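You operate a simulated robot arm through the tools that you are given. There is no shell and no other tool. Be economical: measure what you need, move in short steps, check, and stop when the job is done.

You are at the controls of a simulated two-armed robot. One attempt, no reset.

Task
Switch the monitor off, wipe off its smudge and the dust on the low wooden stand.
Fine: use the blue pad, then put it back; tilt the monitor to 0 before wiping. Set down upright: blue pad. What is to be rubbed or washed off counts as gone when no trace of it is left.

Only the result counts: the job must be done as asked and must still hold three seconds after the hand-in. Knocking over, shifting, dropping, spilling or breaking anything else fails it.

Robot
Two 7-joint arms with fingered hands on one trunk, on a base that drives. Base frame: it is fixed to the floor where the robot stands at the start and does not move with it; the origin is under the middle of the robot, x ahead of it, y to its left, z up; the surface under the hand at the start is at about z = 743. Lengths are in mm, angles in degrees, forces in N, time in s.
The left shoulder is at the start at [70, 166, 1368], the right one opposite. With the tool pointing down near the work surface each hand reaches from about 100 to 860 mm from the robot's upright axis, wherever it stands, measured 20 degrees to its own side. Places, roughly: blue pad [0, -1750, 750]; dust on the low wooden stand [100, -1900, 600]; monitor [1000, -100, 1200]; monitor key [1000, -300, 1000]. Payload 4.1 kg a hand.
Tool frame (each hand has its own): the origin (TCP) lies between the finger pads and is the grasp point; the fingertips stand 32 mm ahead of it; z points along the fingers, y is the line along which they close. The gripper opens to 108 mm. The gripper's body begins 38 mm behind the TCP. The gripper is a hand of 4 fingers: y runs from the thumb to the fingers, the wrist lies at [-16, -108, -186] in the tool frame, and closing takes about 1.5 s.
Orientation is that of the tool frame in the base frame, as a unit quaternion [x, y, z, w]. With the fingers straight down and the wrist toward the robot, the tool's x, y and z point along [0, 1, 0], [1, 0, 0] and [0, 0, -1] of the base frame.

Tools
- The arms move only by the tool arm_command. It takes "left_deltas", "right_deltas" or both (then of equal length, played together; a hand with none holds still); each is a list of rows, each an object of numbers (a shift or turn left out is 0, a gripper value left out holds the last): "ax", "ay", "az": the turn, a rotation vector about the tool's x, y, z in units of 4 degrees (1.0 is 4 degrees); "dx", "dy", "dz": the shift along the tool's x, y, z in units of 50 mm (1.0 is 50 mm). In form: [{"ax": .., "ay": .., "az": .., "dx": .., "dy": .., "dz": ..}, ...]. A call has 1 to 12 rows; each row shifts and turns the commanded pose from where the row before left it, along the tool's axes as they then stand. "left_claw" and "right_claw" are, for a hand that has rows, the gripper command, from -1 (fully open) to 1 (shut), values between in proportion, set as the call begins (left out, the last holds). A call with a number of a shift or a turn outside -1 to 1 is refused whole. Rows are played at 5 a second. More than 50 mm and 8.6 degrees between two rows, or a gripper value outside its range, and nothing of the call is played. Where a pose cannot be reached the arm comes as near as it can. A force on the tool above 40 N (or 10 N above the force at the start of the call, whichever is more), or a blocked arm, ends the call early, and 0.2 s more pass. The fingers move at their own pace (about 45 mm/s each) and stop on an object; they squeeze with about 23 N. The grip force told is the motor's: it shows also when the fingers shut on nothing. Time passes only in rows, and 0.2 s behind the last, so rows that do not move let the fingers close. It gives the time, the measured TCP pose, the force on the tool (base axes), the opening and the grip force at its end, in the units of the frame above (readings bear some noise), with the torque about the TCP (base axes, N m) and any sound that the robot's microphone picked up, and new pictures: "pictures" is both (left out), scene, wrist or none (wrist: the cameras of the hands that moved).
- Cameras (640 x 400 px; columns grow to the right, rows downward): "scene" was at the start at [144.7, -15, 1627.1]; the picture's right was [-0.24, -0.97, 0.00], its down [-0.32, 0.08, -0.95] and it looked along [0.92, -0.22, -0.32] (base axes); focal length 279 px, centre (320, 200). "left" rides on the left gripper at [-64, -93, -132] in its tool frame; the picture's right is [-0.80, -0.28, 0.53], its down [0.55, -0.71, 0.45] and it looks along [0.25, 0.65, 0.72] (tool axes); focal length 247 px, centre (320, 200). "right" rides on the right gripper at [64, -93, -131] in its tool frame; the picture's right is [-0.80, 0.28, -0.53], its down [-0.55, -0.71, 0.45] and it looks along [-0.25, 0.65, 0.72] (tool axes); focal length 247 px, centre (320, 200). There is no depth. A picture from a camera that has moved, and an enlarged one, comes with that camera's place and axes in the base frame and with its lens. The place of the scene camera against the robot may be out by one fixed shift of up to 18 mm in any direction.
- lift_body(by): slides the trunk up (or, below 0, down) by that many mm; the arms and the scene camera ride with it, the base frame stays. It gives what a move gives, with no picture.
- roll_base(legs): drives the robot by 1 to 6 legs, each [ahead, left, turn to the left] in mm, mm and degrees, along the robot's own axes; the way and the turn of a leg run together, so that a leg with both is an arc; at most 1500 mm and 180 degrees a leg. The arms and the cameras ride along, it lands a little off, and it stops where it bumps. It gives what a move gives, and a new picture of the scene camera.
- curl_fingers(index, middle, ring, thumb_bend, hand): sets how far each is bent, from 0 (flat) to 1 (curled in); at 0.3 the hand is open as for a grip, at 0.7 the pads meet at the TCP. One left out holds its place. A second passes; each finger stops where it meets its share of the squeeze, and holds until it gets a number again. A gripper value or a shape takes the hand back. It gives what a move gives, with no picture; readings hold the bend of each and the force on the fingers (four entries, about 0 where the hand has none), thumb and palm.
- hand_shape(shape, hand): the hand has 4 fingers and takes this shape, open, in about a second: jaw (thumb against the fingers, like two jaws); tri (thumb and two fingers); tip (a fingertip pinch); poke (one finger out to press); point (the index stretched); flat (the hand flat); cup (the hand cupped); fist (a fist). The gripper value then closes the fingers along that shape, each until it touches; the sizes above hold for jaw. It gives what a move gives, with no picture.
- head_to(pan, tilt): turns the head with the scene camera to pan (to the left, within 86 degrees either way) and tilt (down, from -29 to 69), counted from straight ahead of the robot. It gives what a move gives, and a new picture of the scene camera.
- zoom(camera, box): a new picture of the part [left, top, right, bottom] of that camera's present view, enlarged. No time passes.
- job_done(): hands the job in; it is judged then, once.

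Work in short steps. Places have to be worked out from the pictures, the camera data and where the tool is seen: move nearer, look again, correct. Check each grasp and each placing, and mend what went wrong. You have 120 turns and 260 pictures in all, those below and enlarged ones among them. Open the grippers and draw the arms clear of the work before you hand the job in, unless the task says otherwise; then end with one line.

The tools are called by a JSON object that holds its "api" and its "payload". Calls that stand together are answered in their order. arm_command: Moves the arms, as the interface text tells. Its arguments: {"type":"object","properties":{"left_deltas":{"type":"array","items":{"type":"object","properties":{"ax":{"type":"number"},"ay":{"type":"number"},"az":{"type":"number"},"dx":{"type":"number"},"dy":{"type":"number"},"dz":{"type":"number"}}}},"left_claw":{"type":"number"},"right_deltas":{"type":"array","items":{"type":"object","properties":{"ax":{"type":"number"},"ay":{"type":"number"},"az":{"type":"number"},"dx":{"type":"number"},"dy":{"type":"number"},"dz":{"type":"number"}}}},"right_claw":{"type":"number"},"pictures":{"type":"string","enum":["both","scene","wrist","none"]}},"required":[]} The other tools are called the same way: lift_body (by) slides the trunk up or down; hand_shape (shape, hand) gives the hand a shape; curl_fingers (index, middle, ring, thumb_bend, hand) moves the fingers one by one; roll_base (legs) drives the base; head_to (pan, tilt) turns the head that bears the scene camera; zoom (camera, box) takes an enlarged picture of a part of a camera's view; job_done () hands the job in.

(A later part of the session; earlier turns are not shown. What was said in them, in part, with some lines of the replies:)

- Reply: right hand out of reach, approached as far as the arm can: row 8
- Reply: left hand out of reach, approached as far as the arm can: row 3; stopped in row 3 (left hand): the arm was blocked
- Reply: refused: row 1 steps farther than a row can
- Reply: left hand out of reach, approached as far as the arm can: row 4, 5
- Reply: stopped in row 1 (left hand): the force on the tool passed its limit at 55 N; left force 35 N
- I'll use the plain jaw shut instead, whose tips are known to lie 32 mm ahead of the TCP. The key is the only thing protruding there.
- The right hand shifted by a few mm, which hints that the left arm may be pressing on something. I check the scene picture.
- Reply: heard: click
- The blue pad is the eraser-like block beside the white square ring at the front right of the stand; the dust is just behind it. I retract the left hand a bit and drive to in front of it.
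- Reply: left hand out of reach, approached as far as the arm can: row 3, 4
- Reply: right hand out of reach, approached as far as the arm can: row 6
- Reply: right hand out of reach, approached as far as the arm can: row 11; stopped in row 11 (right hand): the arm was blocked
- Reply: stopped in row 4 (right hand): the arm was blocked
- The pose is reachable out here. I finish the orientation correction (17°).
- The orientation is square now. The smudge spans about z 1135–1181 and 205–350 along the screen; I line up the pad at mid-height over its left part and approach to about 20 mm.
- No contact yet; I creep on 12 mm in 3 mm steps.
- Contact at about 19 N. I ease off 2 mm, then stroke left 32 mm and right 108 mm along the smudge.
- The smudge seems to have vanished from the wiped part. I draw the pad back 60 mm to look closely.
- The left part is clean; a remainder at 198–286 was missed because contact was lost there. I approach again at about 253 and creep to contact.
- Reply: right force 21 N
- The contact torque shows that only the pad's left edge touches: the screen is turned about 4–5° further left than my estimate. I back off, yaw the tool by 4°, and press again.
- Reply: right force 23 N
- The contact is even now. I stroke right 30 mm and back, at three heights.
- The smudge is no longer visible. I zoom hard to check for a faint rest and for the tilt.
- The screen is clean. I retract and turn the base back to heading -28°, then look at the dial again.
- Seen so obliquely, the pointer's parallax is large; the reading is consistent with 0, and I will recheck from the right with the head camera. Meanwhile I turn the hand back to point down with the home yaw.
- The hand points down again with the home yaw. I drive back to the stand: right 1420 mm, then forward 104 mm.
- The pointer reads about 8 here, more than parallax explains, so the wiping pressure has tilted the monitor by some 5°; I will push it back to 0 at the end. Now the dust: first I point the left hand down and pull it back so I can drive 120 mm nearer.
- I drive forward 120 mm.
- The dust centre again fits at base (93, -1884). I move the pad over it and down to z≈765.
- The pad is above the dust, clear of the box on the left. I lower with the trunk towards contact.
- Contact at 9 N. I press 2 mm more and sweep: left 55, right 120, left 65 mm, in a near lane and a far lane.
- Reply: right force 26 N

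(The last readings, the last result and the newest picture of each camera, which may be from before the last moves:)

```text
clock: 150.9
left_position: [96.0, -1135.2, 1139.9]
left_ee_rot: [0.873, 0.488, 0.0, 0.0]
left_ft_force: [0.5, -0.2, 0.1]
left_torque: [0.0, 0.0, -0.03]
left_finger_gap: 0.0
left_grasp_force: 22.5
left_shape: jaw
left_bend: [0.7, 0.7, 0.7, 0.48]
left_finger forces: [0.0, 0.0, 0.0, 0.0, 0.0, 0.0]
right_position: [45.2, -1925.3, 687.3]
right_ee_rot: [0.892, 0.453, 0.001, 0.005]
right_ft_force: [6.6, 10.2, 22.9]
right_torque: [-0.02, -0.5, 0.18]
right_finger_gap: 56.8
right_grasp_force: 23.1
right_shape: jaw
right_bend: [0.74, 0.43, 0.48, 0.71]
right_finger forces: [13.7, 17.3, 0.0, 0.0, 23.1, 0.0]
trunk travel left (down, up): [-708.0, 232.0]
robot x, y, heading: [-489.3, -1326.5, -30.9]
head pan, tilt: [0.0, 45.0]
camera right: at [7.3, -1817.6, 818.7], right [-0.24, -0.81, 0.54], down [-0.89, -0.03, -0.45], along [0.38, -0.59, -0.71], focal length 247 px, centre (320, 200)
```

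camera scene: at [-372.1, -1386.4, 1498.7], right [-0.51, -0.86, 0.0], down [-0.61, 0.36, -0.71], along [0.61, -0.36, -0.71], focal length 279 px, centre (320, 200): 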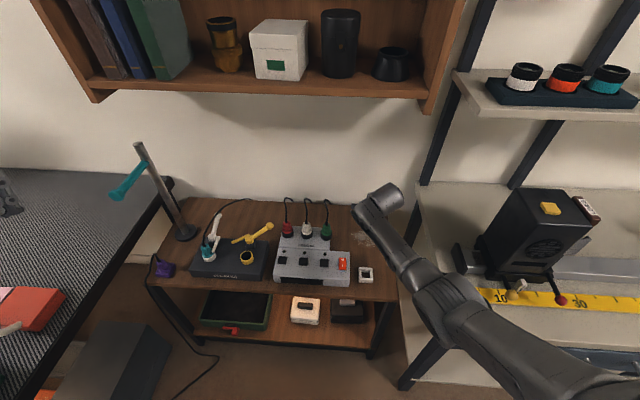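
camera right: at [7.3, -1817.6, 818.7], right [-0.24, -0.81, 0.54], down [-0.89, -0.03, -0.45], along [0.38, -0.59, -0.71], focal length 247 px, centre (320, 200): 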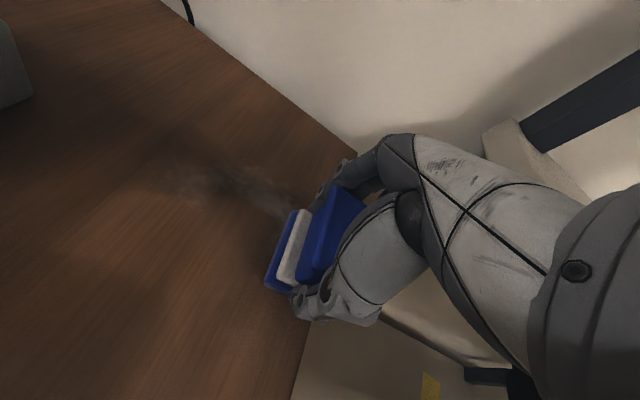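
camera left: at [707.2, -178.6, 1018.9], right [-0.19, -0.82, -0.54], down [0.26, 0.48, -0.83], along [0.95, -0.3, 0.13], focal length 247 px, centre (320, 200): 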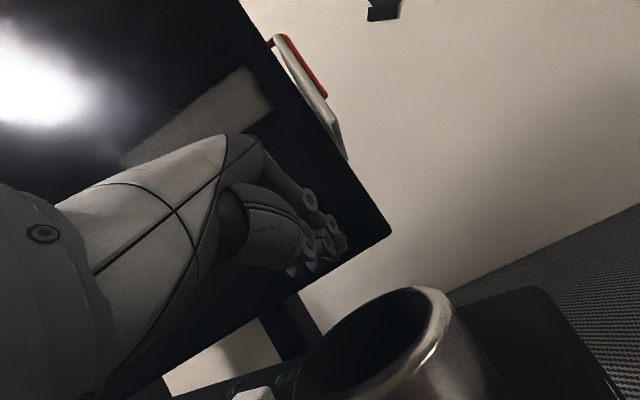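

The near part is clean; a thin band remains at the far side. I shift 35 mm further and sweep back and forth.

{"api": "arm_command", "payload": {"right_deltas": [{"dy": 0.35}, {"dy": 0.35}, {"dx": 0.4}, {"dx": 0.4}, {"dx": 0.4}, {"dx": 0.4}, {"dx": 0.4}, {"dx": 0.4}, {"dx": -0.45}, {"dx": -0.45}, {"dx": -0.45}], "pictures": "wrist"}}

```text
clock: 153.3
left_position: [94.6, -1136.0, 1139.4]
left_ee_rot: [0.873, 0.487, -0.001, 0.0]
left_ft_force: [0.8, 0.2, -0.5]
left_torque: [0.0, -0.03, -0.01]
left_finger_gap: 0.0
left_grasp_force: 22.9
left_shape: jaw
left_bend: [0.7, 0.7, 0.7, 0.48]
left_finger forces: [0.0, 0.0, 0.0, 0.1, 0.0, 0.0]
right_position: [105.1, -1905.3, 686.7]
right_ee_rot: [0.891, 0.453, 0.0, 0.004]
right_ft_force: [5.5, 6.2, 20.8]
right_torque: [-0.02, -0.37, 0.18]
right_finger_gap: 57.0
right_grasp_force: 22.9
right_shape: jaw
right_bend: [0.74, 0.44, 0.48, 0.7]
right_finger forces: [14.6, 16.6, 0.0, 0.0, 21.3, 0.1]
trunk travel left (down, up): [-708.0, 232.0]
robot x, y, heading: [-491.1, -1325.4, -31.0]
head pan, tilt: [0.0, 45.0]
camera right: at [67.4, -1796.3, 818.3], right [-0.24, -0.81, 0.54], down [-0.89, -0.03, -0.45], along [0.38, -0.59, -0.71], focal length 247 px, centre (320, 200)
```

right: 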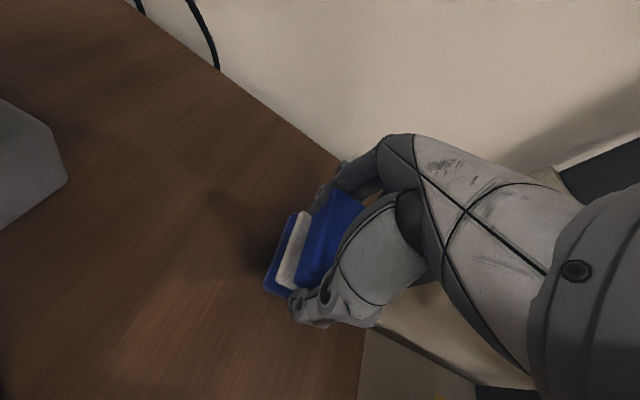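

Clean so far. I finish the far lane to the right end, then raise 80 mm and look.

{"api": "arm_command", "payload": {"right_deltas": [{"dx": -0.4}, {"dx": -0.4}, {"dy": -0.3}, {"dx": 0.4}, {"dx": 0.4}], "pictures": "none"}}

{"api": "lift_body", "payload": {"by": 80}}

{"api": "arm_command", "payload": {"right_deltas": [{"dy": -0.9}, {"dy": -0.9}, {"dy": -0.9}], "pictures": "both"}}

{"api": "zoom", "payload": {"camera": "right", "box": [130, 100, 330, 260]}}

{"api": "zoom", "payload": {"camera": "scene", "box": [320, 190, 440, 300]}}

```text
clock: 154.5
left_position: [95.2, -1137.5, 1140.1]
left_ee_rot: [0.874, 0.486, 0.001, -0.001]
left_ft_force: [0.3, -0.1, -0.3]
left_torque: [-0.03, 0.01, -0.04]
left_finger_gap: 0.0
left_grasp_force: 23.5
left_shape: jaw
left_bend: [0.7, 0.7, 0.7, 0.48]
left_finger forces: [0.1, 0.0, 0.1, 0.1, 0.0, 0.0]
right_position: [90.3, -1897.3, 686.9]
right_ee_rot: [0.892, 0.452, -0.001, 0.004]
right_ft_force: [-5.7, -8.0, 21.1]
right_torque: [-0.62, -0.17, -0.26]
right_finger_gap: 57.8
right_grasp_force: 22.6
right_shape: jaw
right_bend: [0.74, 0.42, 0.49, 0.71]
right_finger forces: [14.9, 19.1, 2.0, 0.1, 22.5, 0.1]
trunk travel left (down, up): [-708.0, 232.0]
robot x, y, heading: [-491.1, -1324.2, -31.1]
head pan, tilt: [0.0, 45.0]
```

```text
clock: 155.7
left_position: [97.2, -1138.8, 1217.6]
left_ee_rot: [0.874, 0.486, -0.001, -0.003]
left_ft_force: [-0.1, 0.2, 0.3]
left_torque: [-0.02, -0.01, -0.02]
left_finger_gap: 0.1
left_grasp_force: 22.7
left_shape: jaw
left_bend: [0.7, 0.7, 0.7, 0.48]
left_finger forces: [0.1, 0.0, 0.0, 0.1, 0.0, 0.1]
right_position: [92.3, -1898.3, 764.3]
right_ee_rot: [0.892, 0.452, 0.0, 0.002]
right_ft_force: [-0.3, 0.7, -0.4]
right_torque: [-0.04, 0.03, -0.04]
right_finger_gap: 56.9
right_grasp_force: 23.0
right_shape: jaw
right_bend: [0.74, 0.43, 0.48, 0.71]
right_finger forces: [13.6, 9.0, 0.1, 0.1, 21.4, 0.0]
trunk travel left (down, up): [-788.0, 152.0]
robot x, y, heading: [-486.6, -1327.5, -30.8]
head pan, tilt: [0.0, 45.0]
```

```text
clock: 156.5
left_position: [96.4, -1138.2, 1218.4]
left_ee_rot: [0.873, 0.488, 0.0, -0.003]
left_ft_force: [-0.6, -0.3, -0.6]
left_torque: [0.02, -0.04, 0.0]
left_finger_gap: 0.0
left_grasp_force: 23.4
left_shape: jaw
left_bend: [0.7, 0.7, 0.7, 0.48]
left_finger forces: [0.0, 0.0, 0.0, 0.0, 0.1, 0.0]
right_position: [-19.2, -1817.4, 764.8]
right_ee_rot: [0.892, 0.453, 0.001, 0.002]
right_ft_force: [-0.6, -0.3, 0.2]
right_torque: [-0.04, -0.02, 0.0]
right_finger_gap: 56.8
right_grasp_force: 22.7
right_shape: jaw
right_bend: [0.74, 0.43, 0.48, 0.71]
right_finger forces: [13.7, 7.9, 0.1, 0.0, 21.5, 0.1]
trunk travel left (down, up): [-788.0, 152.0]
robot x, y, heading: [-485.7, -1321.9, -30.7]
head pan, tilt: [0.0, 45.0]
camera scene: at [-374.3, -1385.3, 1499.9], right [-0.51, -0.86, 0.0], down [-0.61, 0.36, -0.71], along [0.61, -0.36, -0.71], focal length 279 px, centre (320, 200)
camera right: at [-56.2, -1708.4, 897.3], right [-0.24, -0.81, 0.54], down [-0.89, -0.03, -0.45], along [0.38, -0.59, -0.71], focal length 247 px, centre (320, 200)
```

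scene: 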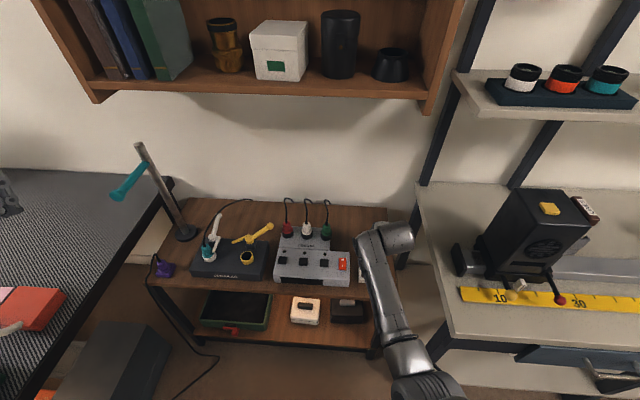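
right: 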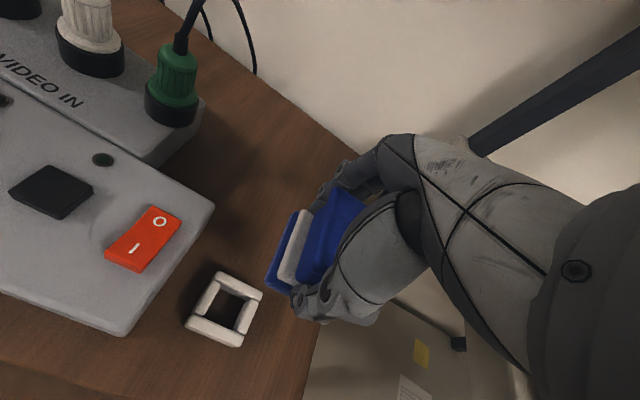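

```text
2.50 times, centred on (230, 180) of right
camera zoom: at [-56.2, -1708.4, 897.3], right [-0.24, -0.81, 0.54], down [-0.89, -0.03, -0.45], along [0.38, -0.59, -0.71], focal length 617 px, centre (545, 250)
```

zoom: 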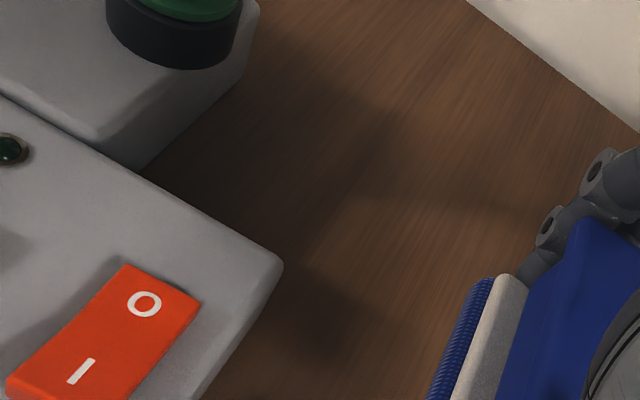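

```text
3.64 times, centred on (380, 245) of scene
camera zoom: at [-374.3, -1385.3, 1499.9], right [-0.51, -0.86, 0.0], down [-0.61, 0.36, -0.71], along [0.61, -0.36, -0.71], focal length 1013 px, centre (102, 36)
```

zoom: 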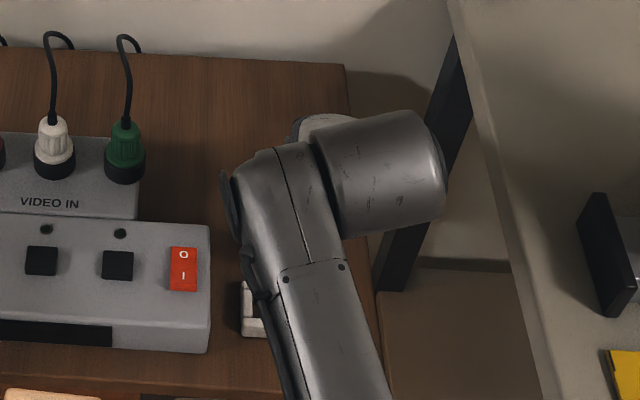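

The wiped area looks clean. I move to the pad's home spot and lower it to the table.

{"api": "arm_command", "payload": {"right_deltas": [{"dy": -0.21, "dx": -0.36, "az": -0.25}, {"dy": -0.21, "dx": -0.36}], "pictures": "none"}}

{"api": "lift_body", "payload": {"by": -72}}

{"api": "lift_body", "payload": {"by": -4}}

{"api": "zoom", "payload": {"camera": "right", "box": [140, 120, 440, 360]}}

```text
clock: 157.1
left_position: [96.6, -1138.3, 1219.1]
left_ee_rot: [0.873, 0.487, -0.001, -0.003]
left_ft_force: [0.8, -0.2, 0.5]
left_torque: [-0.02, 0.02, 0.0]
left_finger_gap: 0.2
left_grasp_force: 23.1
left_shape: jaw
left_bend: [0.7, 0.7, 0.7, 0.48]
left_finger forces: [0.0, 0.0, 0.0, 0.1, 0.1, 0.0]
right_position: [-56.0, -1833.8, 765.8]
right_ee_rot: [0.888, 0.46, 0.0, 0.001]
right_ft_force: [0.5, 0.1, 0.1]
right_torque: [0.01, 0.0, 0.02]
right_finger_gap: 56.5
right_grasp_force: 22.8
right_shape: jaw
right_bend: [0.74, 0.43, 0.48, 0.71]
right_finger forces: [13.7, 8.0, 0.1, 0.0, 21.5, 0.0]
trunk travel left (down, up): [-788.0, 152.0]
robot x, y, heading: [-492.2, -1324.7, -30.8]
head pan, tilt: [0.0, 45.0]
```

```text
clock: 158.2
left_position: [96.0, -1138.9, 1146.5]
left_ee_rot: [0.873, 0.487, 0.0, -0.003]
left_ft_force: [0.0, 0.4, 0.0]
left_torque: [-0.01, 0.03, 0.04]
left_finger_gap: 0.0
left_grasp_force: 22.9
left_shape: jaw
left_bend: [0.7, 0.7, 0.7, 0.48]
left_finger forces: [0.0, 0.1, 0.0, 0.0, 0.1, 0.1]
right_position: [-55.6, -1833.5, 691.8]
right_ee_rot: [0.888, 0.46, 0.0, 0.001]
right_ft_force: [0.0, 0.0, -0.7]
right_torque: [-0.02, 0.01, -0.01]
right_finger_gap: 56.6
right_grasp_force: 23.4
right_shape: jaw
right_bend: [0.74, 0.43, 0.48, 0.71]
right_finger forces: [13.8, 8.0, 0.0, 0.0, 21.5, 0.1]
trunk travel left (down, up): [-716.0, 224.0]
robot x, y, heading: [-486.7, -1326.2, -30.9]
head pan, tilt: [0.0, 45.0]
```

```text
clock: 158.7
left_position: [97.4, -1137.6, 1143.1]
left_ee_rot: [0.873, 0.487, 0.0, -0.003]
left_ft_force: [0.1, 0.4, 0.9]
left_torque: [-0.02, -0.01, -0.01]
left_finger_gap: 0.2
left_grasp_force: 23.3
left_shape: jaw
left_bend: [0.7, 0.7, 0.7, 0.48]
left_finger forces: [0.0, 0.1, 0.0, 0.0, 0.0, 0.0]
right_position: [-54.6, -1834.1, 688.2]
right_ee_rot: [0.888, 0.46, 0.0, 0.002]
right_ft_force: [0.3, -1.4, -0.6]
right_torque: [-0.02, 0.01, 0.01]
right_finger_gap: 56.6
right_grasp_force: 22.9
right_shape: jaw
right_bend: [0.74, 0.43, 0.48, 0.71]
right_finger forces: [13.7, 7.9, 0.0, 0.0, 21.5, 0.1]
trunk travel left (down, up): [-712.0, 228.0]
robot x, y, heading: [-489.7, -1326.4, -30.7]
head pan, tilt: [0.0, 45.0]
```

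```text
1.67 times, centred on (290, 240) of right
camera zoom: at [-93.2, -1726.3, 820.9], right [-0.23, -0.81, 0.54], down [-0.89, -0.04, -0.45], along [0.39, -0.58, -0.72], focal length 412 px, centre (370, 133)
```

zoom: 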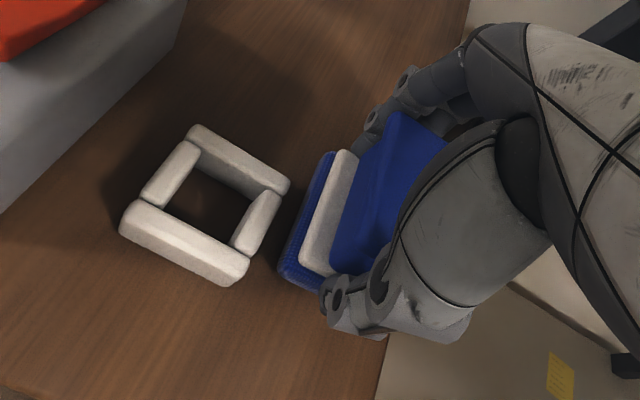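

Almost touching. I lower 2–3 mm to contact, then open.

{"api": "lift_body", "payload": {"by": -2.5}}

{"api": "arm_command", "payload": {"right_deltas": [{}, {}, {}, {}, {}, {}, {}, {}], "right_claw": -1, "pictures": "wrist"}}

```text
clock: 159.2
left_position: [96.6, -1137.7, 1141.0]
left_ee_rot: [0.874, 0.486, 0.0, -0.002]
left_ft_force: [-0.4, 0.1, 0.4]
left_torque: [-0.04, 0.02, 0.0]
left_finger_gap: 0.1
left_grasp_force: 23.1
left_shape: jaw
left_bend: [0.7, 0.7, 0.7, 0.48]
left_finger forces: [0.0, 0.0, 0.1, 0.0, 0.0, 0.0]
right_position: [-54.3, -1833.5, 687.2]
right_ee_rot: [0.888, 0.46, 0.0, 0.002]
right_ft_force: [-0.6, -0.1, 7.7]
right_torque: [-0.24, -0.21, -0.02]
right_finger_gap: 56.6
right_grasp_force: 22.2
right_shape: jaw
right_bend: [0.74, 0.43, 0.48, 0.71]
right_finger forces: [13.1, 12.5, 0.1, 0.0, 22.6, 0.0]
trunk travel left (down, up): [-710.0, 230.0]
robot x, y, heading: [-489.6, -1322.6, -30.5]
head pan, tilt: [0.0, 45.0]
```

```text
clock: 161.0
left_position: [96.4, -1139.5, 1141.0]
left_ee_rot: [0.874, 0.486, 0.0, -0.003]
left_ft_force: [0.2, 0.0, 0.1]
left_torque: [0.02, 0.0, 0.0]
left_finger_gap: 0.0
left_grasp_force: 23.1
left_shape: jaw
left_bend: [0.7, 0.7, 0.7, 0.48]
left_finger forces: [0.0, 0.0, 0.0, 0.1, 0.0, 0.0]
right_position: [-56.2, -1834.0, 686.0]
right_ee_rot: [0.888, 0.461, 0.001, 0.003]
right_ft_force: [-0.1, -0.9, -0.4]
right_torque: [0.02, 0.0, 0.0]
right_finger_gap: 107.4
right_grasp_force: 0.1
right_shape: jaw
right_bend: [0.3, 0.3, 0.3, 0.3]
right_finger forces: [0.0, 0.1, 0.0, 0.1, 0.0, 0.0]
trunk travel left (down, up): [-710.0, 230.0]
robot x, y, heading: [-494.9, -1324.6, -30.7]
head pan, tilt: [0.0, 45.0]
camera right: at [-93.2, -1726.3, 818.4], right [-0.23, -0.81, 0.54], down [-0.89, -0.04, -0.45], along [0.39, -0.58, -0.72], focal length 247 px, centre (320, 200)
```

right: 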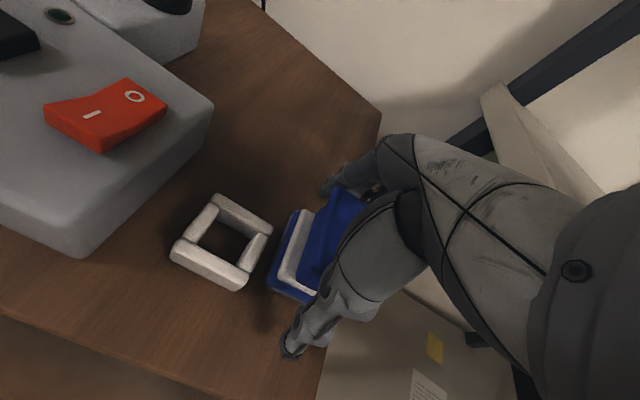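

The pad is standing free. I raise the trunk 150 mm straight up, draw the hand back and inspect pad and dust.

{"api": "lift_body", "payload": {"by": 150}}

{"api": "arm_command", "payload": {"right_deltas": [{"dz": -0.9}, {"dz": -0.9}, {"dz": -0.7, "dy": -0.6}, {"dz": -0.7, "dy": -0.6}, {"dz": -0.7, "dy": -0.6}], "pictures": "both"}}

{"api": "zoom", "payload": {"camera": "right", "box": [130, 120, 330, 280]}}

{"api": "zoom", "payload": {"camera": "scene", "box": [320, 190, 420, 290]}}

```text
clock: 162.8
left_position: [96.5, -1137.5, 1289.9]
left_ee_rot: [0.874, 0.486, 0.0, -0.003]
left_ft_force: [0.2, 0.4, 0.2]
left_torque: [-0.01, -0.02, 0.03]
left_finger_gap: 0.0
left_grasp_force: 23.0
left_shape: jaw
left_bend: [0.7, 0.7, 0.7, 0.48]
left_finger forces: [0.0, 0.0, 0.0, 0.0, 0.0, 0.0]
right_position: [-54.8, -1833.9, 835.9]
right_ee_rot: [0.888, 0.46, 0.0, 0.002]
right_ft_force: [0.2, 0.3, 0.0]
right_torque: [0.02, -0.01, -0.01]
right_finger_gap: 107.7
right_grasp_force: 0.1
right_shape: jaw
right_bend: [0.3, 0.3, 0.3, 0.3]
right_finger forces: [0.0, 0.1, 0.1, 0.1, 0.0, 0.1]
trunk travel left (down, up): [-860.0, 80.0]
robot x, y, heading: [-490.0, -1324.4, -30.9]
head pan, tilt: [0.0, 45.0]
```

```text
clock: 164.0
left_position: [96.3, -1138.2, 1291.5]
left_ee_rot: [0.874, 0.486, -0.001, -0.003]
left_ft_force: [0.2, -0.4, -0.4]
left_torque: [0.05, 0.02, 0.0]
left_finger_gap: 0.1
left_grasp_force: 22.9
left_shape: jaw
left_bend: [0.7, 0.7, 0.7, 0.48]
left_finger forces: [0.1, 0.0, 0.0, 0.0, 0.0, 0.0]
right_position: [-132.4, -1789.6, 1029.4]
right_ee_rot: [0.889, 0.458, -0.007, 0.006]
right_ft_force: [0.3, 0.6, -0.5]
right_torque: [-0.02, -0.01, 0.01]
right_finger_gap: 107.8
right_grasp_force: 0.1
right_shape: jaw
right_bend: [0.3, 0.3, 0.3, 0.3]
right_finger forces: [0.0, 0.1, 0.0, 0.0, 0.0, 0.1]
trunk travel left (down, up): [-860.0, 80.0]
robot x, y, heading: [-493.2, -1321.9, -30.9]
head pan, tilt: [0.0, 45.0]
camera scene: at [-373.6, -1386.2, 1571.2], right [-0.51, -0.86, 0.0], down [-0.61, 0.36, -0.71], along [0.61, -0.36, -0.71], focal length 279 px, centre (320, 200)
camera right: at [-169.1, -1680.1, 1161.8], right [-0.23, -0.8, 0.55], down [-0.9, -0.04, -0.44], along [0.38, -0.59, -0.71], focal length 247 px, centre (320, 200)
```

scene: 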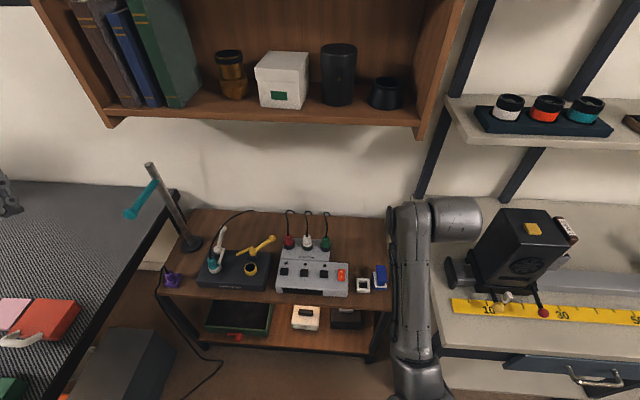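
right: 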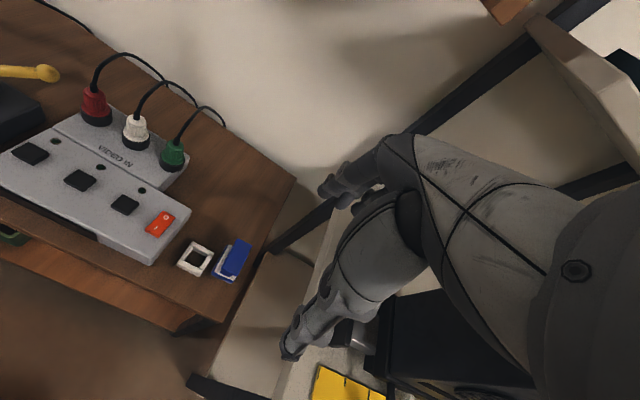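

```text
2.50 times, centred on (230, 200) of right
camera zoom: at [-169.1, -1680.1, 1161.8], right [-0.23, -0.8, 0.55], down [-0.9, -0.04, -0.44], along [0.38, -0.59, -0.71], focal length 617 px, centre (545, 200)
```

zoom: 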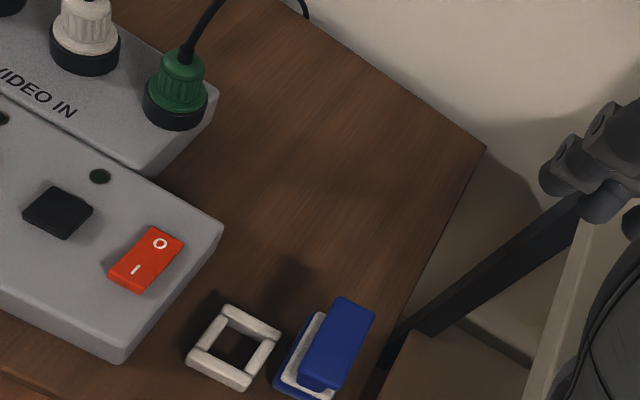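

```text
4.00 times, centred on (370, 240) of scene
camera zoom: at [-373.6, -1386.2, 1571.2], right [-0.51, -0.86, 0.0], down [-0.61, 0.36, -0.71], along [0.61, -0.36, -0.71], focal length 1115 px, centre (120, 40)
```

zoom: 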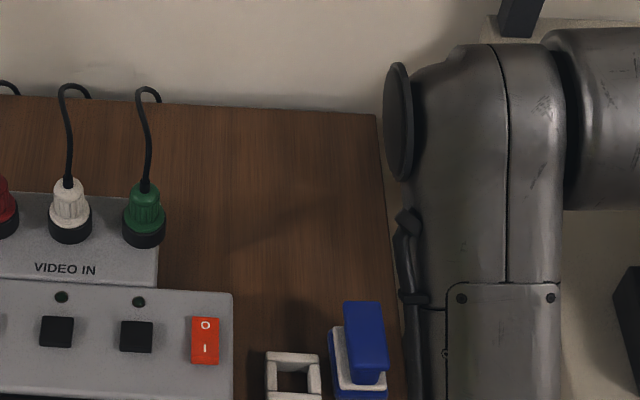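

The dust is gone and the pad stands upright at its place. Now I return to the monitor to bring the tilt back to 0: trunk up, back 264 mm, left 1400 mm.

{"api": "lift_body", "payload": {"by": 75}}

{"api": "roll_base", "payload": {"legs": [[-264, 0, 0], [0, 1400, 0]]}}

{"api": "arm_command", "payload": {"left_deltas": [{"ax": -1}, {"ax": -1}, {"ax": -1}, {"ax": -1}, {"ax": -1}, {"ax": -1}, {"ax": -1}, {"ax": -1}, {"ax": -1}, {"ax": -1}, {"ax": -1}, {"ax": -1}], "pictures": "none"}}

{"api": "hand_shape", "payload": {"hand": "left", "shape": "fist"}}

```text
clock: 165.1
left_position: [97.6, -1138.1, 1365.1]
left_ee_rot: [0.874, 0.486, -0.001, -0.003]
left_ft_force: [0.5, -0.8, -0.3]
left_torque: [-0.03, 0.0, 0.02]
left_finger_gap: 0.0
left_grasp_force: 23.3
left_shape: jaw
left_bend: [0.7, 0.7, 0.7, 0.48]
left_finger forces: [0.1, 0.1, 0.0, 0.0, 0.0, 0.0]
right_position: [-131.3, -1788.1, 1105.4]
right_ee_rot: [0.888, 0.459, -0.007, 0.007]
right_ft_force: [0.9, -0.1, 0.5]
right_torque: [0.02, 0.01, -0.01]
right_finger_gap: 107.8
right_grasp_force: 0.0
right_shape: jaw
right_bend: [0.3, 0.3, 0.3, 0.3]
right_finger forces: [0.0, 0.1, 0.0, 0.0, 0.1, 0.1]
trunk travel left (down, up): [-935.0, 5.0]
robot x, y, heading: [-490.9, -1324.5, -30.6]
head pan, tilt: [0.0, 45.0]
```

```text
clock: 173.6
left_position: [604.4, 173.1, 1365.8]
left_ee_rot: [0.88, 0.475, 0.0, -0.003]
left_ft_force: [-0.2, -0.6, 0.0]
left_torque: [0.01, -0.01, -0.02]
left_finger_gap: 0.2
left_grasp_force: 23.7
left_shape: jaw
left_bend: [0.7, 0.7, 0.7, 0.48]
left_finger forces: [0.0, 0.0, 0.0, 0.1, 0.1, 0.0]
right_position: [360.4, -472.1, 1105.8]
right_ee_rot: [0.894, 0.447, -0.007, 0.007]
right_ft_force: [0.2, 0.7, 0.5]
right_torque: [0.0, 0.03, 0.0]
right_finger_gap: 107.6
right_grasp_force: 0.0
right_shape: jaw
right_bend: [0.3, 0.3, 0.3, 0.3]
right_finger forces: [0.0, 0.0, 0.0, 0.1, 0.0, 0.1]
trunk travel left (down, up): [-935.0, 5.0]
robot x, y, heading: [12.6, -2.4, -32.2]
head pan, tilt: [0.0, 45.0]
camera scene: at [128.1, -63.4, 1646.2], right [-0.53, -0.85, 0.0], down [-0.6, 0.38, -0.71], along [0.6, -0.38, -0.71], focal length 279 px, centre (320, 200)
```

scene: 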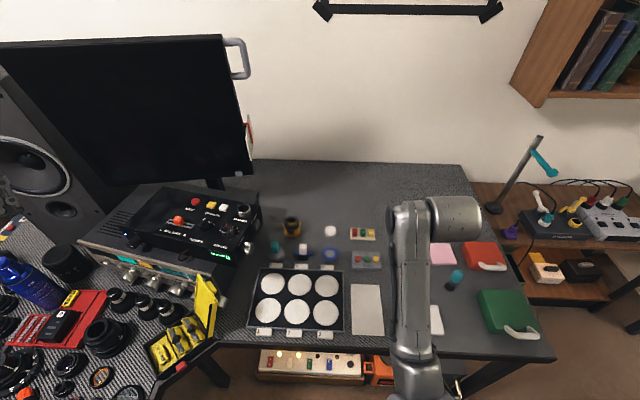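

```text
clock: 176.2
left_position: [607.6, 183.6, 1367.1]
left_ee_rot: [0.871, 0.489, 0.025, 0.04]
left_ft_force: [-0.9, -0.6, -0.1]
left_torque: [0.03, -0.03, -0.01]
left_finger_gap: 0.0
left_grasp_force: 23.3
left_shape: jaw
left_bend: [0.7, 0.7, 0.7, 0.48]
left_finger forces: [0.1, 0.1, 0.0, 0.0, 0.1, 0.0]
left hand out of reach, approached as far as the arm can: row 2, 3, 4, 5, 6, 7, 8, 9, 10, 11, 12
right_position: [358.8, -472.9, 1106.3]
right_ee_rot: [0.895, 0.447, -0.008, 0.008]
right_ft_force: [0.3, -0.8, 0.7]
right_torque: [-0.01, 0.01, -0.02]
right_finger_gap: 107.7
right_grasp_force: 0.1
right_shape: jaw
right_bend: [0.3, 0.3, 0.3, 0.3]
right_finger forces: [0.1, 0.0, 0.0, 0.0, 0.1, 0.0]
trunk travel left (down, up): [-935.0, 5.0]
robot x, y, heading: [14.8, -3.7, -32.1]
head pan, tilt: [0.0, 45.0]
```

```text
clock: 177.1
left_position: [606.9, 182.1, 1365.8]
left_ee_rot: [0.871, 0.488, 0.023, 0.041]
left_ft_force: [-0.6, -0.2, 0.6]
left_torque: [0.02, 0.0, 0.0]
left_finger_gap: 0.0
left_grasp_force: 0.0
left_shape: fist
left_bend: [1.0, 1.0, 1.0, 0.84]
left_finger forces: [0.1, 0.0, 0.0, 0.1, 0.0, 0.0]
right_position: [360.0, -472.8, 1105.9]
right_ee_rot: [0.895, 0.447, -0.008, 0.007]
right_ft_force: [0.4, -0.1, -1.0]
right_torque: [-0.03, 0.0, 0.01]
right_finger_gap: 107.7
right_grasp_force: 0.1
right_shape: jaw
right_bend: [0.3, 0.3, 0.3, 0.3]
right_finger forces: [0.0, 0.0, 0.0, 0.0, 0.0, 0.0]
trunk travel left (down, up): [-935.0, 5.0]
robot x, y, heading: [12.2, -1.7, -32.1]
head pan, tilt: [0.0, 45.0]
```

The left arm is too folded to turn there. I move it forward 160 mm and see which pose it takes.

{"api": "arm_command", "payload": {"left_deltas": [{"dy": 0.535, "dz": 0.594}, {"dy": 0.535, "dz": 0.594}, {"dy": 0.535, "dz": 0.594}, {"dy": 0.535, "dz": 0.594}], "pictures": "none"}}

```text
clock: 178.1
left_position: [709.5, 120.3, 1258.6]
left_ee_rot: [0.871, 0.489, 0.023, 0.041]
left_ft_force: [-0.2, 0.1, 0.2]
left_torque: [0.02, 0.02, 0.01]
left_finger_gap: 0.0
left_grasp_force: 0.1
left_shape: fist
left_bend: [1.0, 1.0, 1.0, 0.84]
left_finger forces: [0.0, 0.0, 0.0, 0.0, 0.1, 0.1]
right_position: [361.6, -473.7, 1105.0]
right_ee_rot: [0.894, 0.447, -0.009, 0.006]
right_ft_force: [0.5, -0.1, -0.3]
right_torque: [0.07, 0.05, -0.01]
right_finger_gap: 107.8
right_grasp_force: 0.0
right_shape: jaw
right_bend: [0.3, 0.3, 0.3, 0.3]
right_finger forces: [0.1, 0.0, 0.0, 0.0, 0.0, 0.1]
trunk travel left (down, up): [-935.0, 5.0]
robot x, y, heading: [14.5, 0.5, -32.3]
head pan, tilt: [0.0, 45.0]
```

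Now with room, I rotate the hand forward in two calls while shifting right and a little ahead.

{"api": "arm_command", "payload": {"left_deltas": [{"ax": -1, "dy": 0.3, "dz": -0.3}, {"ax": -1, "dy": 0.3, "dz": -0.3}, {"ax": -1, "dy": 0.3, "dz": -0.3}, {"ax": -1, "dx": -0.3, "dz": -0.3}, {"ax": -1, "dx": -0.3, "dz": -0.3}, {"ax": -1, "dx": -0.3, "dy": 0.3}, {"ax": -1, "dx": -0.3, "dy": 0.3}, {"ax": -1, "dx": -0.3}, {"ax": -1, "dx": -0.3}, {"ax": -1, "dx": -0.3}, {"ax": -1, "dx": -0.3}], "pictures": "none"}}

{"api": "arm_command", "payload": {"left_deltas": [{"ax": -1}, {"ax": -1}, {"ax": -1}, {"ax": -1}, {"ax": -1}, {"ax": -1}, {"ax": -1}, {"ax": -1}, {"ax": -1}, {"ax": -1}], "pictures": "both"}}

```text
clock: 180.4
left_position: [691.1, -11.8, 1350.7]
left_ee_rot: [0.792, 0.444, 0.205, 0.365]
left_ft_force: [0.7, -0.9, 0.6]
left_torque: [-0.03, 0.0, 0.01]
left_finger_gap: 0.1
left_grasp_force: 0.1
left_shape: fist
left_bend: [1.0, 1.0, 1.0, 0.84]
left_finger forces: [0.1, 0.0, 0.0, 0.0, 0.0, 0.0]
right_position: [360.0, -473.8, 1104.7]
right_ee_rot: [0.895, 0.447, -0.007, 0.006]
right_ft_force: [0.2, -0.4, -0.2]
right_torque: [-0.01, -0.01, 0.02]
right_finger_gap: 108.0
right_grasp_force: 0.0
right_shape: jaw
right_bend: [0.3, 0.3, 0.3, 0.3]
right_finger forces: [0.0, 0.0, 0.1, 0.0, 0.1, 0.0]
trunk travel left (down, up): [-935.0, 5.0]
robot x, y, heading: [14.1, -0.5, -32.2]
head pan, tilt: [0.0, 45.0]
```

```text
clock: 182.7
left_position: [689.0, -9.8, 1351.4]
left_ee_rot: [0.62, 0.347, 0.344, 0.614]
left_ft_force: [-0.2, 0.8, -0.4]
left_torque: [0.01, 0.0, -0.01]
left_finger_gap: 0.0
left_grasp_force: 0.1
left_shape: fist
left_bend: [1.0, 1.0, 1.0, 0.84]
left_finger forces: [0.0, 0.0, 0.0, 0.0, 0.0, 0.0]
right_position: [359.8, -473.5, 1104.7]
right_ee_rot: [0.895, 0.447, -0.007, 0.007]
right_ft_force: [-0.8, 0.2, 0.4]
right_torque: [0.01, 0.0, -0.03]
right_finger_gap: 107.7
right_grasp_force: 0.0
right_shape: jaw
right_bend: [0.3, 0.3, 0.3, 0.3]
right_finger forces: [0.0, 0.0, 0.1, 0.1, 0.1, 0.0]
trunk travel left (down, up): [-935.0, 5.0]
robot x, y, heading: [12.7, 2.3, -32.3]
head pan, tilt: [0.0, 45.0]
camera scene: at [128.5, -63.8, 1646.2], right [-0.53, -0.85, 0.0], down [-0.6, 0.38, -0.71], along [0.6, -0.38, -0.71], focal length 279 px, centre (320, 200)
camera left: at [543.6, 4.5, 1259.5], right [0.04, -0.96, -0.29], down [0.66, 0.24, -0.71], along [0.75, -0.17, 0.64], focal length 247 px, centre (320, 200)
```

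scene: 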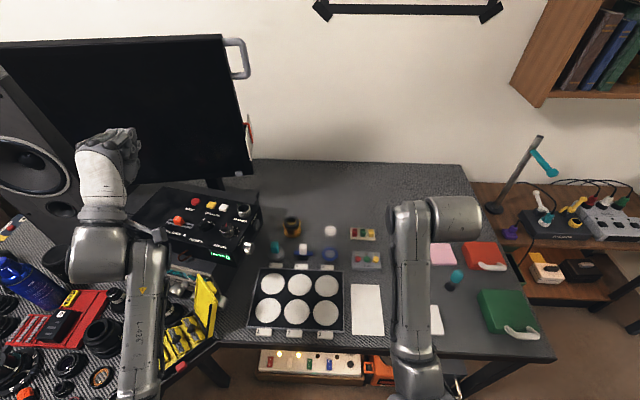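
left: 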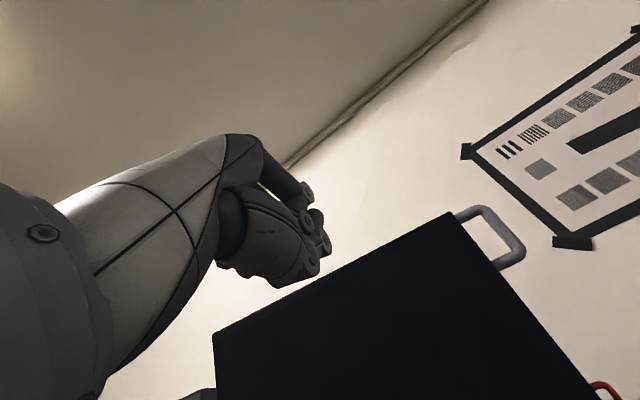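

The fist points forward at the monitor. I move it to about 70 mm before the earlier end position (907, -215, 1409).

{"api": "arm_command", "payload": {"left_deltas": [{"dz": 0.88, "dx": -0.244, "dy": 0.23}, {"dz": 0.88, "dx": -0.244, "dy": 0.23}, {"dz": 0.88, "dx": -0.244, "dy": 0.23}, {"dz": 0.88, "dx": -0.244, "dy": 0.23}, {"dz": 0.88, "dx": -0.244, "dy": 0.23}], "pictures": "wrist"}}

{"api": "arm_command", "payload": {"left_deltas": [{"dz": 0.25}, {"dz": 0.25}, {"dz": 0.25}], "pictures": "none"}}

```text
clock: 183.8
left_position: [848.8, -177.8, 1403.6]
left_ee_rot: [0.621, 0.348, 0.345, 0.612]
left_ft_force: [0.8, -1.0, 0.3]
left_torque: [0.01, 0.02, 0.01]
left_finger_gap: 0.0
left_grasp_force: 0.1
left_shape: fist
left_bend: [1.0, 1.0, 1.0, 0.84]
left_finger forces: [0.0, 0.0, 0.0, 0.1, 0.0, 0.1]
right_position: [360.7, -474.3, 1104.9]
right_ee_rot: [0.894, 0.447, -0.008, 0.006]
right_ft_force: [0.3, -1.3, 1.1]
right_torque: [-0.01, 0.03, -0.01]
right_finger_gap: 107.5
right_grasp_force: 0.1
right_shape: jaw
right_bend: [0.3, 0.3, 0.3, 0.3]
right_finger forces: [0.0, 0.0, 0.0, 0.0, 0.0, 0.0]
trunk travel left (down, up): [-935.0, 5.0]
robot x, y, heading: [16.1, 0.3, -32.2]
head pan, tilt: [0.0, 45.0]
camera left: at [702.2, -163.3, 1312.5], right [0.04, -0.96, -0.29], down [0.66, 0.24, -0.71], along [0.75, -0.17, 0.64], focal length 247 px, centre (320, 200)
```

left: 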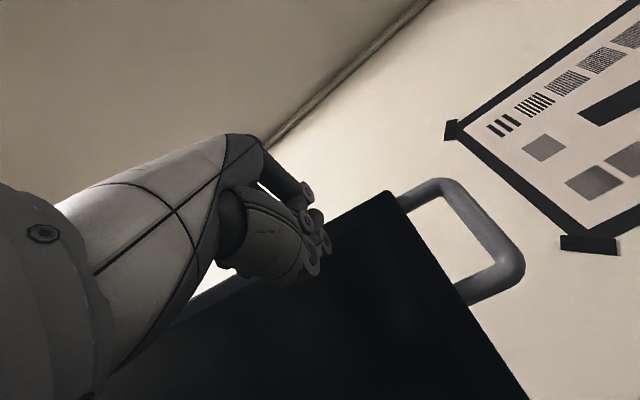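

```text
clock: 184.7
left_position: [878.6, -195.7, 1405.8]
left_ee_rot: [0.62, 0.348, 0.345, 0.613]
left_ft_force: [-0.2, -0.1, 0.4]
left_torque: [0.03, 0.0, -0.03]
left_finger_gap: 0.2
left_grasp_force: 0.1
left_shape: fist
left_bend: [1.0, 1.0, 1.0, 0.84]
left_finger forces: [0.0, 0.0, 0.0, 0.0, 0.0, 0.1]
right_position: [360.5, -473.6, 1105.6]
right_ee_rot: [0.895, 0.447, -0.009, 0.007]
right_ft_force: [0.8, 0.4, -0.3]
right_torque: [0.01, 0.03, 0.01]
right_finger_gap: 107.6
right_grasp_force: 0.0
right_shape: jaw
right_bend: [0.3, 0.3, 0.3, 0.3]
right_finger forces: [0.0, 0.0, 0.1, 0.1, 0.1, 0.0]
trunk travel left (down, up): [-935.0, 5.0]
robot x, y, heading: [11.4, -0.6, -32.1]
head pan, tilt: [0.0, 45.0]
```

{"api": "arm_command", "payload": {"left_deltas": [{"dz": 0.12}, {"dz": 0.12}, {"dz": 0.12}], "pictures": "none"}}

{"api": "arm_command", "payload": {"left_deltas": [{"dz": 0.1}, {"dz": 0.1}], "pictures": "none"}}

```text
clock: 185.4
left_position: [894.5, -204.3, 1406.5]
left_ee_rot: [0.619, 0.348, 0.346, 0.614]
left_ft_force: [-2.8, 2.0, 1.4]
left_torque: [-0.01, -0.09, -0.04]
left_finger_gap: 0.0
left_grasp_force: 0.0
left_shape: fist
left_bend: [1.0, 1.0, 1.0, 0.86]
left_finger forces: [0.1, 0.1, 0.1, 0.1, 3.5, 0.0]
right_position: [361.2, -472.3, 1105.1]
right_ee_rot: [0.895, 0.447, -0.007, 0.008]
right_ft_force: [-0.9, 0.2, -0.1]
right_torque: [0.02, -0.02, 0.03]
right_finger_gap: 107.9
right_grasp_force: 0.0
right_shape: jaw
right_bend: [0.3, 0.3, 0.3, 0.3]
right_finger forces: [0.1, 0.1, 0.0, 0.1, 0.0, 0.0]
trunk travel left (down, up): [-935.0, 5.0]
robot x, y, heading: [13.0, 0.1, -32.3]
head pan, tilt: [0.0, 45.0]
```

```text
clock: 186.1
left_position: [901.8, -211.1, 1405.6]
left_ee_rot: [0.62, 0.347, 0.344, 0.614]
left_ft_force: [-2.5, 2.7, 0.7]
left_torque: [-0.04, -0.1, -0.03]
left_finger_gap: 0.0
left_grasp_force: 0.1
left_shape: fist
left_bend: [1.0, 1.0, 1.0, 0.86]
left_finger forces: [0.0, 0.0, 0.1, 0.0, 3.4, 0.0]
right_position: [358.7, -473.1, 1105.9]
right_ee_rot: [0.895, 0.447, -0.007, 0.008]
right_ft_force: [1.0, 0.8, 0.2]
right_torque: [-0.02, 0.02, 0.01]
right_finger_gap: 107.8
right_grasp_force: 0.1
right_shape: jaw
right_bend: [0.3, 0.3, 0.3, 0.3]
right_finger forces: [0.0, 0.0, 0.1, 0.0, 0.1, 0.0]
trunk travel left (down, up): [-935.0, 5.0]
robot x, y, heading: [15.5, -1.7, -32.2]
head pan, tilt: [0.0, 45.0]
```

It yields at 3–4 N, so the top is moving back. I continue in 3 mm steps until the stop is felt.

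{"api": "arm_command", "payload": {"left_deltas": [{"dz": 0.07}, {"dz": 0.07}], "pictures": "none"}}

{"api": "arm_command", "payload": {"left_deltas": [{"dz": 0.06}], "pictures": "none"}}

```text
clock: 186.7
left_position: [906.7, -212.7, 1408.4]
left_ee_rot: [0.619, 0.348, 0.346, 0.614]
left_ft_force: [-11.1, 6.8, -5.3]
left_torque: [-0.07, -0.16, -0.06]
left_finger_gap: 0.1
left_grasp_force: 0.0
left_shape: fist
left_bend: [1.0, 1.0, 1.0, 0.87]
left_finger forces: [0.1, 0.1, 0.0, 0.0, 12.8, 0.1]
right_position: [356.7, -470.7, 1107.0]
right_ee_rot: [0.895, 0.447, -0.007, 0.009]
right_ft_force: [-1.0, -0.7, 0.0]
right_torque: [0.01, 0.0, -0.03]
right_finger_gap: 107.6
right_grasp_force: 0.1
right_shape: jaw
right_bend: [0.3, 0.3, 0.3, 0.3]
right_finger forces: [0.1, 0.0, 0.0, 0.1, 0.0, 0.1]
trunk travel left (down, up): [-935.0, 5.0]
robot x, y, heading: [13.9, -0.3, -32.6]
head pan, tilt: [0.0, 45.0]
```

```text
clock: 187.1
left_position: [907.3, -214.7, 1407.9]
left_ee_rot: [0.619, 0.347, 0.345, 0.615]
left_ft_force: [-19.0, 10.0, -6.7]
left_torque: [-0.06, -0.14, -0.05]
left_finger_gap: 0.0
left_grasp_force: 0.1
left_shape: fist
left_bend: [1.0, 1.0, 1.0, 0.88]
left_finger forces: [0.0, 0.0, 0.1, 0.0, 14.7, 0.0]
right_position: [357.8, -470.8, 1106.9]
right_ee_rot: [0.894, 0.447, -0.007, 0.008]
right_ft_force: [-0.5, -0.4, 0.0]
right_torque: [0.0, 0.0, -0.01]
right_finger_gap: 107.9
right_grasp_force: 0.1
right_shape: jaw
right_bend: [0.3, 0.3, 0.3, 0.3]
right_finger forces: [0.1, 0.0, 0.0, 0.0, 0.0, 0.0]
trunk travel left (down, up): [-935.0, 5.0]
robot x, y, heading: [14.3, 2.5, -31.9]
head pan, tilt: [0.0, 45.0]
```

The stop is felt at exactly the earlier end position. I retract the fist and drive right to read the dial with the head camera.

{"api": "arm_command", "payload": {"left_deltas": [{"dz": -0.6}, {"dz": -0.9}, {"dz": -0.9}, {"dz": -0.9}, {"dz": -0.9}], "pictures": "none"}}

{"api": "roll_base", "payload": {"legs": [[0, -1300, 0]]}}

{"api": "head_to", "payload": {"pan": 65, "tilt": 15}}

```text
clock: 188.2
left_position: [728.1, -105.8, 1410.6]
left_ee_rot: [0.619, 0.347, 0.345, 0.614]
left_ft_force: [0.1, 0.8, -0.5]
left_torque: [0.01, 0.02, -0.01]
left_finger_gap: 0.0
left_grasp_force: 0.0
left_shape: fist
left_bend: [1.0, 1.0, 1.0, 0.85]
left_finger forces: [0.0, 0.0, 0.0, 0.0, 0.0, 0.0]
right_position: [357.9, -471.9, 1107.6]
right_ee_rot: [0.895, 0.447, -0.008, 0.009]
right_ft_force: [0.2, 0.2, 0.6]
right_torque: [-0.05, -0.04, 0.02]
right_finger_gap: 107.8
right_grasp_force: 0.1
right_shape: jaw
right_bend: [0.3, 0.3, 0.3, 0.3]
right_finger forces: [0.0, 0.0, 0.0, 0.0, 0.0, 0.1]
trunk travel left (down, up): [-935.0, 5.0]
robot x, y, heading: [13.8, 2.4, -32.3]
head pan, tilt: [0.0, 45.0]
```

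```text
clock: 194.8
left_position: [57.8, -1192.4, 1409.9]
left_ee_rot: [0.613, 0.358, 0.355, 0.608]
left_ft_force: [-0.3, 0.9, -0.5]
left_torque: [-0.01, 0.02, 0.03]
left_finger_gap: 0.1
left_grasp_force: 0.1
left_shape: fist
left_bend: [1.0, 1.0, 1.0, 0.85]
left_finger forces: [0.1, 0.0, 0.0, 0.0, 0.0, 0.0]
right_position: [-299.0, -1572.1, 1105.4]
right_ee_rot: [0.886, 0.464, -0.008, 0.008]
right_ft_force: [-0.1, -0.6, 0.0]
right_torque: [0.01, 0.01, 0.0]
right_finger_gap: 107.8
right_grasp_force: 0.0
right_shape: jaw
right_bend: [0.3, 0.3, 0.3, 0.3]
right_finger forces: [0.0, 0.1, 0.0, 0.1, 0.1, 0.1]
trunk travel left (down, up): [-935.0, 5.0]
robot x, y, heading: [-660.9, -1110.2, -30.3]
head pan, tilt: [0.0, 45.0]
camera scene: at [-544.7, -1170.8, 1646.2], right [-0.5, -0.86, 0.0], down [-0.61, 0.36, -0.71], along [0.61, -0.36, -0.71], focal length 279 px, centre (320, 200)
```

scene: 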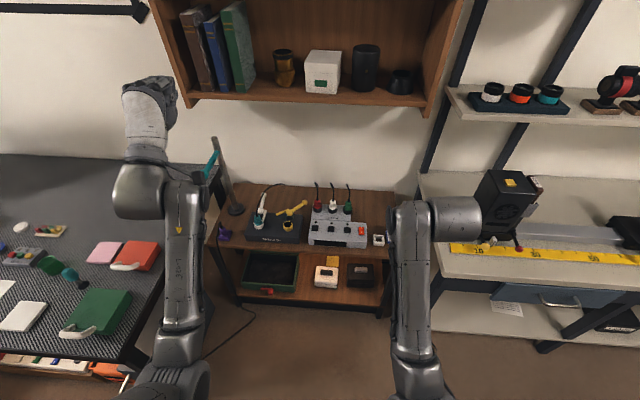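

```text
clock: 196.2
left_position: [58.5, -1194.3, 1409.7]
left_ee_rot: [0.614, 0.359, 0.356, 0.607]
left_ft_force: [-0.2, -0.4, 0.2]
left_torque: [-0.01, -0.01, 0.0]
left_finger_gap: 0.1
left_grasp_force: 0.0
left_shape: fist
left_bend: [1.0, 1.0, 1.0, 0.85]
left_finger forces: [0.1, 0.1, 0.1, 0.1, 0.1, 0.0]
right_position: [-298.8, -1573.5, 1105.4]
right_ee_rot: [0.887, 0.462, -0.008, 0.007]
right_ft_force: [-0.2, -0.5, 0.0]
right_torque: [0.01, -0.01, 0.04]
right_finger_gap: 107.5
right_grasp_force: 0.0
right_shape: jaw
right_bend: [0.3, 0.3, 0.3, 0.3]
right_finger forces: [0.0, 0.1, 0.0, 0.1, 0.0, 0.0]
trunk travel left (down, up): [-935.0, 5.0]
robot x, y, heading: [-660.6, -1114.7, -30.6]
head pan, tilt: [65.0, 15.0]
camera scene: at [-538.3, -1077.1, 1693.0], right [0.57, -0.82, 0.0], down [-0.21, -0.15, -0.97], along [0.79, 0.55, -0.26], focal length 279 px, centre (320, 200)
```

scene: 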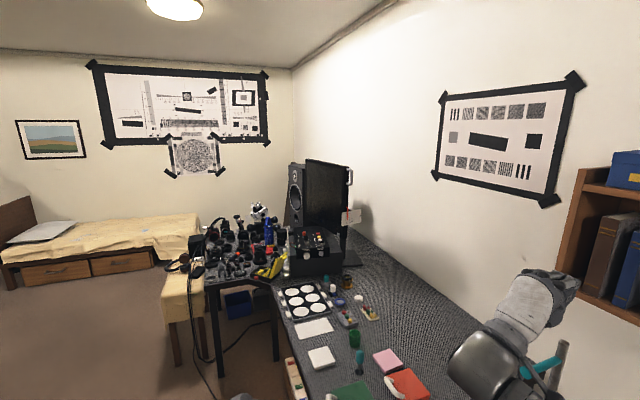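

{"api": "zoom", "payload": {"camera": "scene", "box": [337, 200, 363, 224]}}

{"api": "zoom", "payload": {"camera": "scene", "box": [280, 145, 380, 285]}}

```text
16.00 times, centred on (350, 212) of scene
camera zoom: at [-538.3, -1077.1, 1693.0], right [0.57, -0.82, 0.0], down [-0.21, -0.15, -0.97], along [0.79, 0.55, -0.26], focal length 4458 px, centre (-160, 8)
```

zoom: 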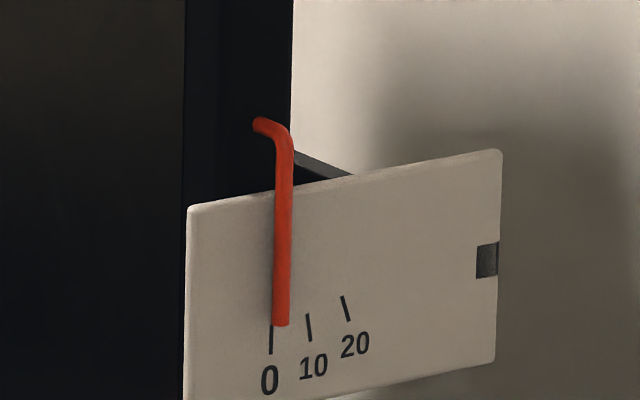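

```text
2.86 times, centred on (330, 215) of scene
camera zoom: at [-538.3, -1077.1, 1693.0], right [0.57, -0.82, 0.0], down [-0.21, -0.15, -0.97], along [0.79, 0.55, -0.26], focal length 796 px, centre (291, 157)
```

zoom: 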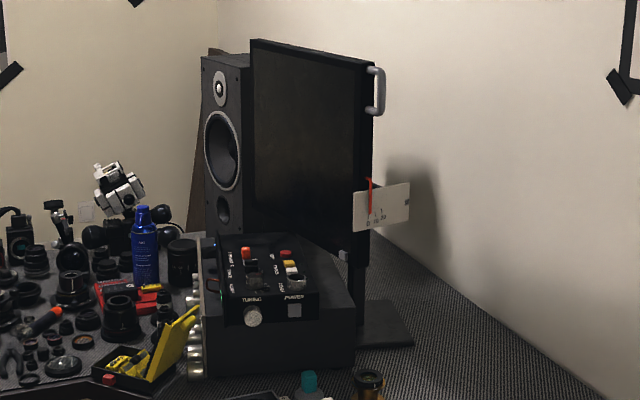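

The dial now reads 0 (the remaining offset is parallax) and the edge stands vertical; the screen is dark. I open the left hand and hand in.

{"api": "hand_shape", "payload": {"hand": "left", "shape": "jaw"}}

{"api": "head_to", "payload": {"pan": -15, "tilt": 40}}

```text
clock: 197.1
left_position: [58.1, -1194.5, 1408.7]
left_ee_rot: [0.614, 0.358, 0.355, 0.608]
left_ft_force: [-0.1, -0.1, 0.1]
left_torque: [-0.02, -0.02, 0.01]
left_finger_gap: 107.5
left_grasp_force: 0.0
left_shape: jaw
left_bend: [0.3, 0.3, 0.3, 0.3]
left_finger forces: [0.0, 0.0, 0.0, 0.0, 0.0, 0.0]
right_position: [-298.8, -1572.9, 1106.1]
right_ee_rot: [0.887, 0.462, -0.009, 0.007]
right_ft_force: [-0.1, 0.0, -0.6]
right_torque: [-0.03, -0.03, 0.0]
right_finger_gap: 107.5
right_grasp_force: 0.0
right_shape: jaw
right_bend: [0.3, 0.3, 0.3, 0.3]
right_finger forces: [0.0, 0.0, 0.0, 0.0, 0.0, 0.1]
trunk travel left (down, up): [-935.0, 5.0]
robot x, y, heading: [-661.8, -1112.3, -30.4]
head pan, tilt: [65.0, 15.0]
```

```text
clock: 198.6
left_position: [59.0, -1194.2, 1408.5]
left_ee_rot: [0.613, 0.358, 0.356, 0.608]
left_ft_force: [0.4, -0.5, 0.0]
left_torque: [-0.01, -0.03, 0.0]
left_finger_gap: 107.6
left_grasp_force: 0.1
left_shape: jaw
left_bend: [0.3, 0.3, 0.3, 0.3]
left_finger forces: [0.0, 0.2, 0.0, 0.0, 0.0, 0.1]
right_position: [-299.6, -1572.5, 1105.7]
right_ee_rot: [0.887, 0.462, -0.008, 0.007]
right_ft_force: [0.0, -0.2, 1.5]
right_torque: [-0.03, -0.04, 0.03]
right_finger_gap: 107.3
right_grasp_force: 0.1
right_shape: jaw
right_bend: [0.3, 0.3, 0.3, 0.3]
right_finger forces: [0.0, 0.0, 0.0, 0.0, 0.1, 0.0]
trunk travel left (down, up): [-935.0, 5.0]
robot x, y, heading: [-662.9, -1110.8, -30.3]
head pan, tilt: [-15.0, 40.0]
camera scene: at [-555.2, -1190.5, 1653.5], right [-0.71, -0.7, 0.0], down [-0.45, 0.46, -0.77], along [0.54, -0.54, -0.64], focal length 279 px, centre (320, 200)
```

scene: 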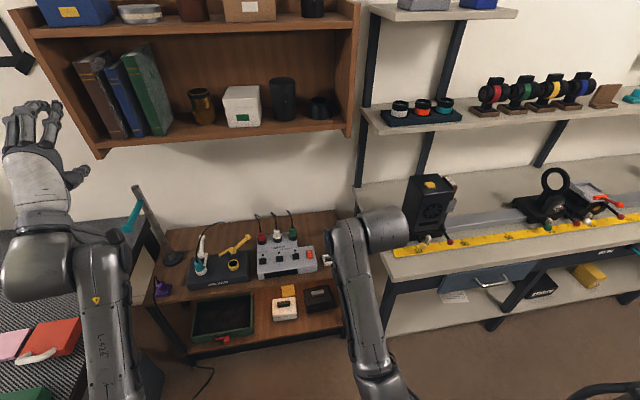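

Both hands are open and clear of the work, and nothing looks disturbed. I hand the job in.

{"api": "job_done", "payload": {}}

```text
The job is handed in.
```

The monitor is off and its dial reads 0, the smudge and the dust are wiped away with no trace visible, and the blue pad is back upright in its place. I set the tilt to 0 before wiping, but the wiping pressure shifted it by about 5°, so I pushed it back to its stop afterwards.
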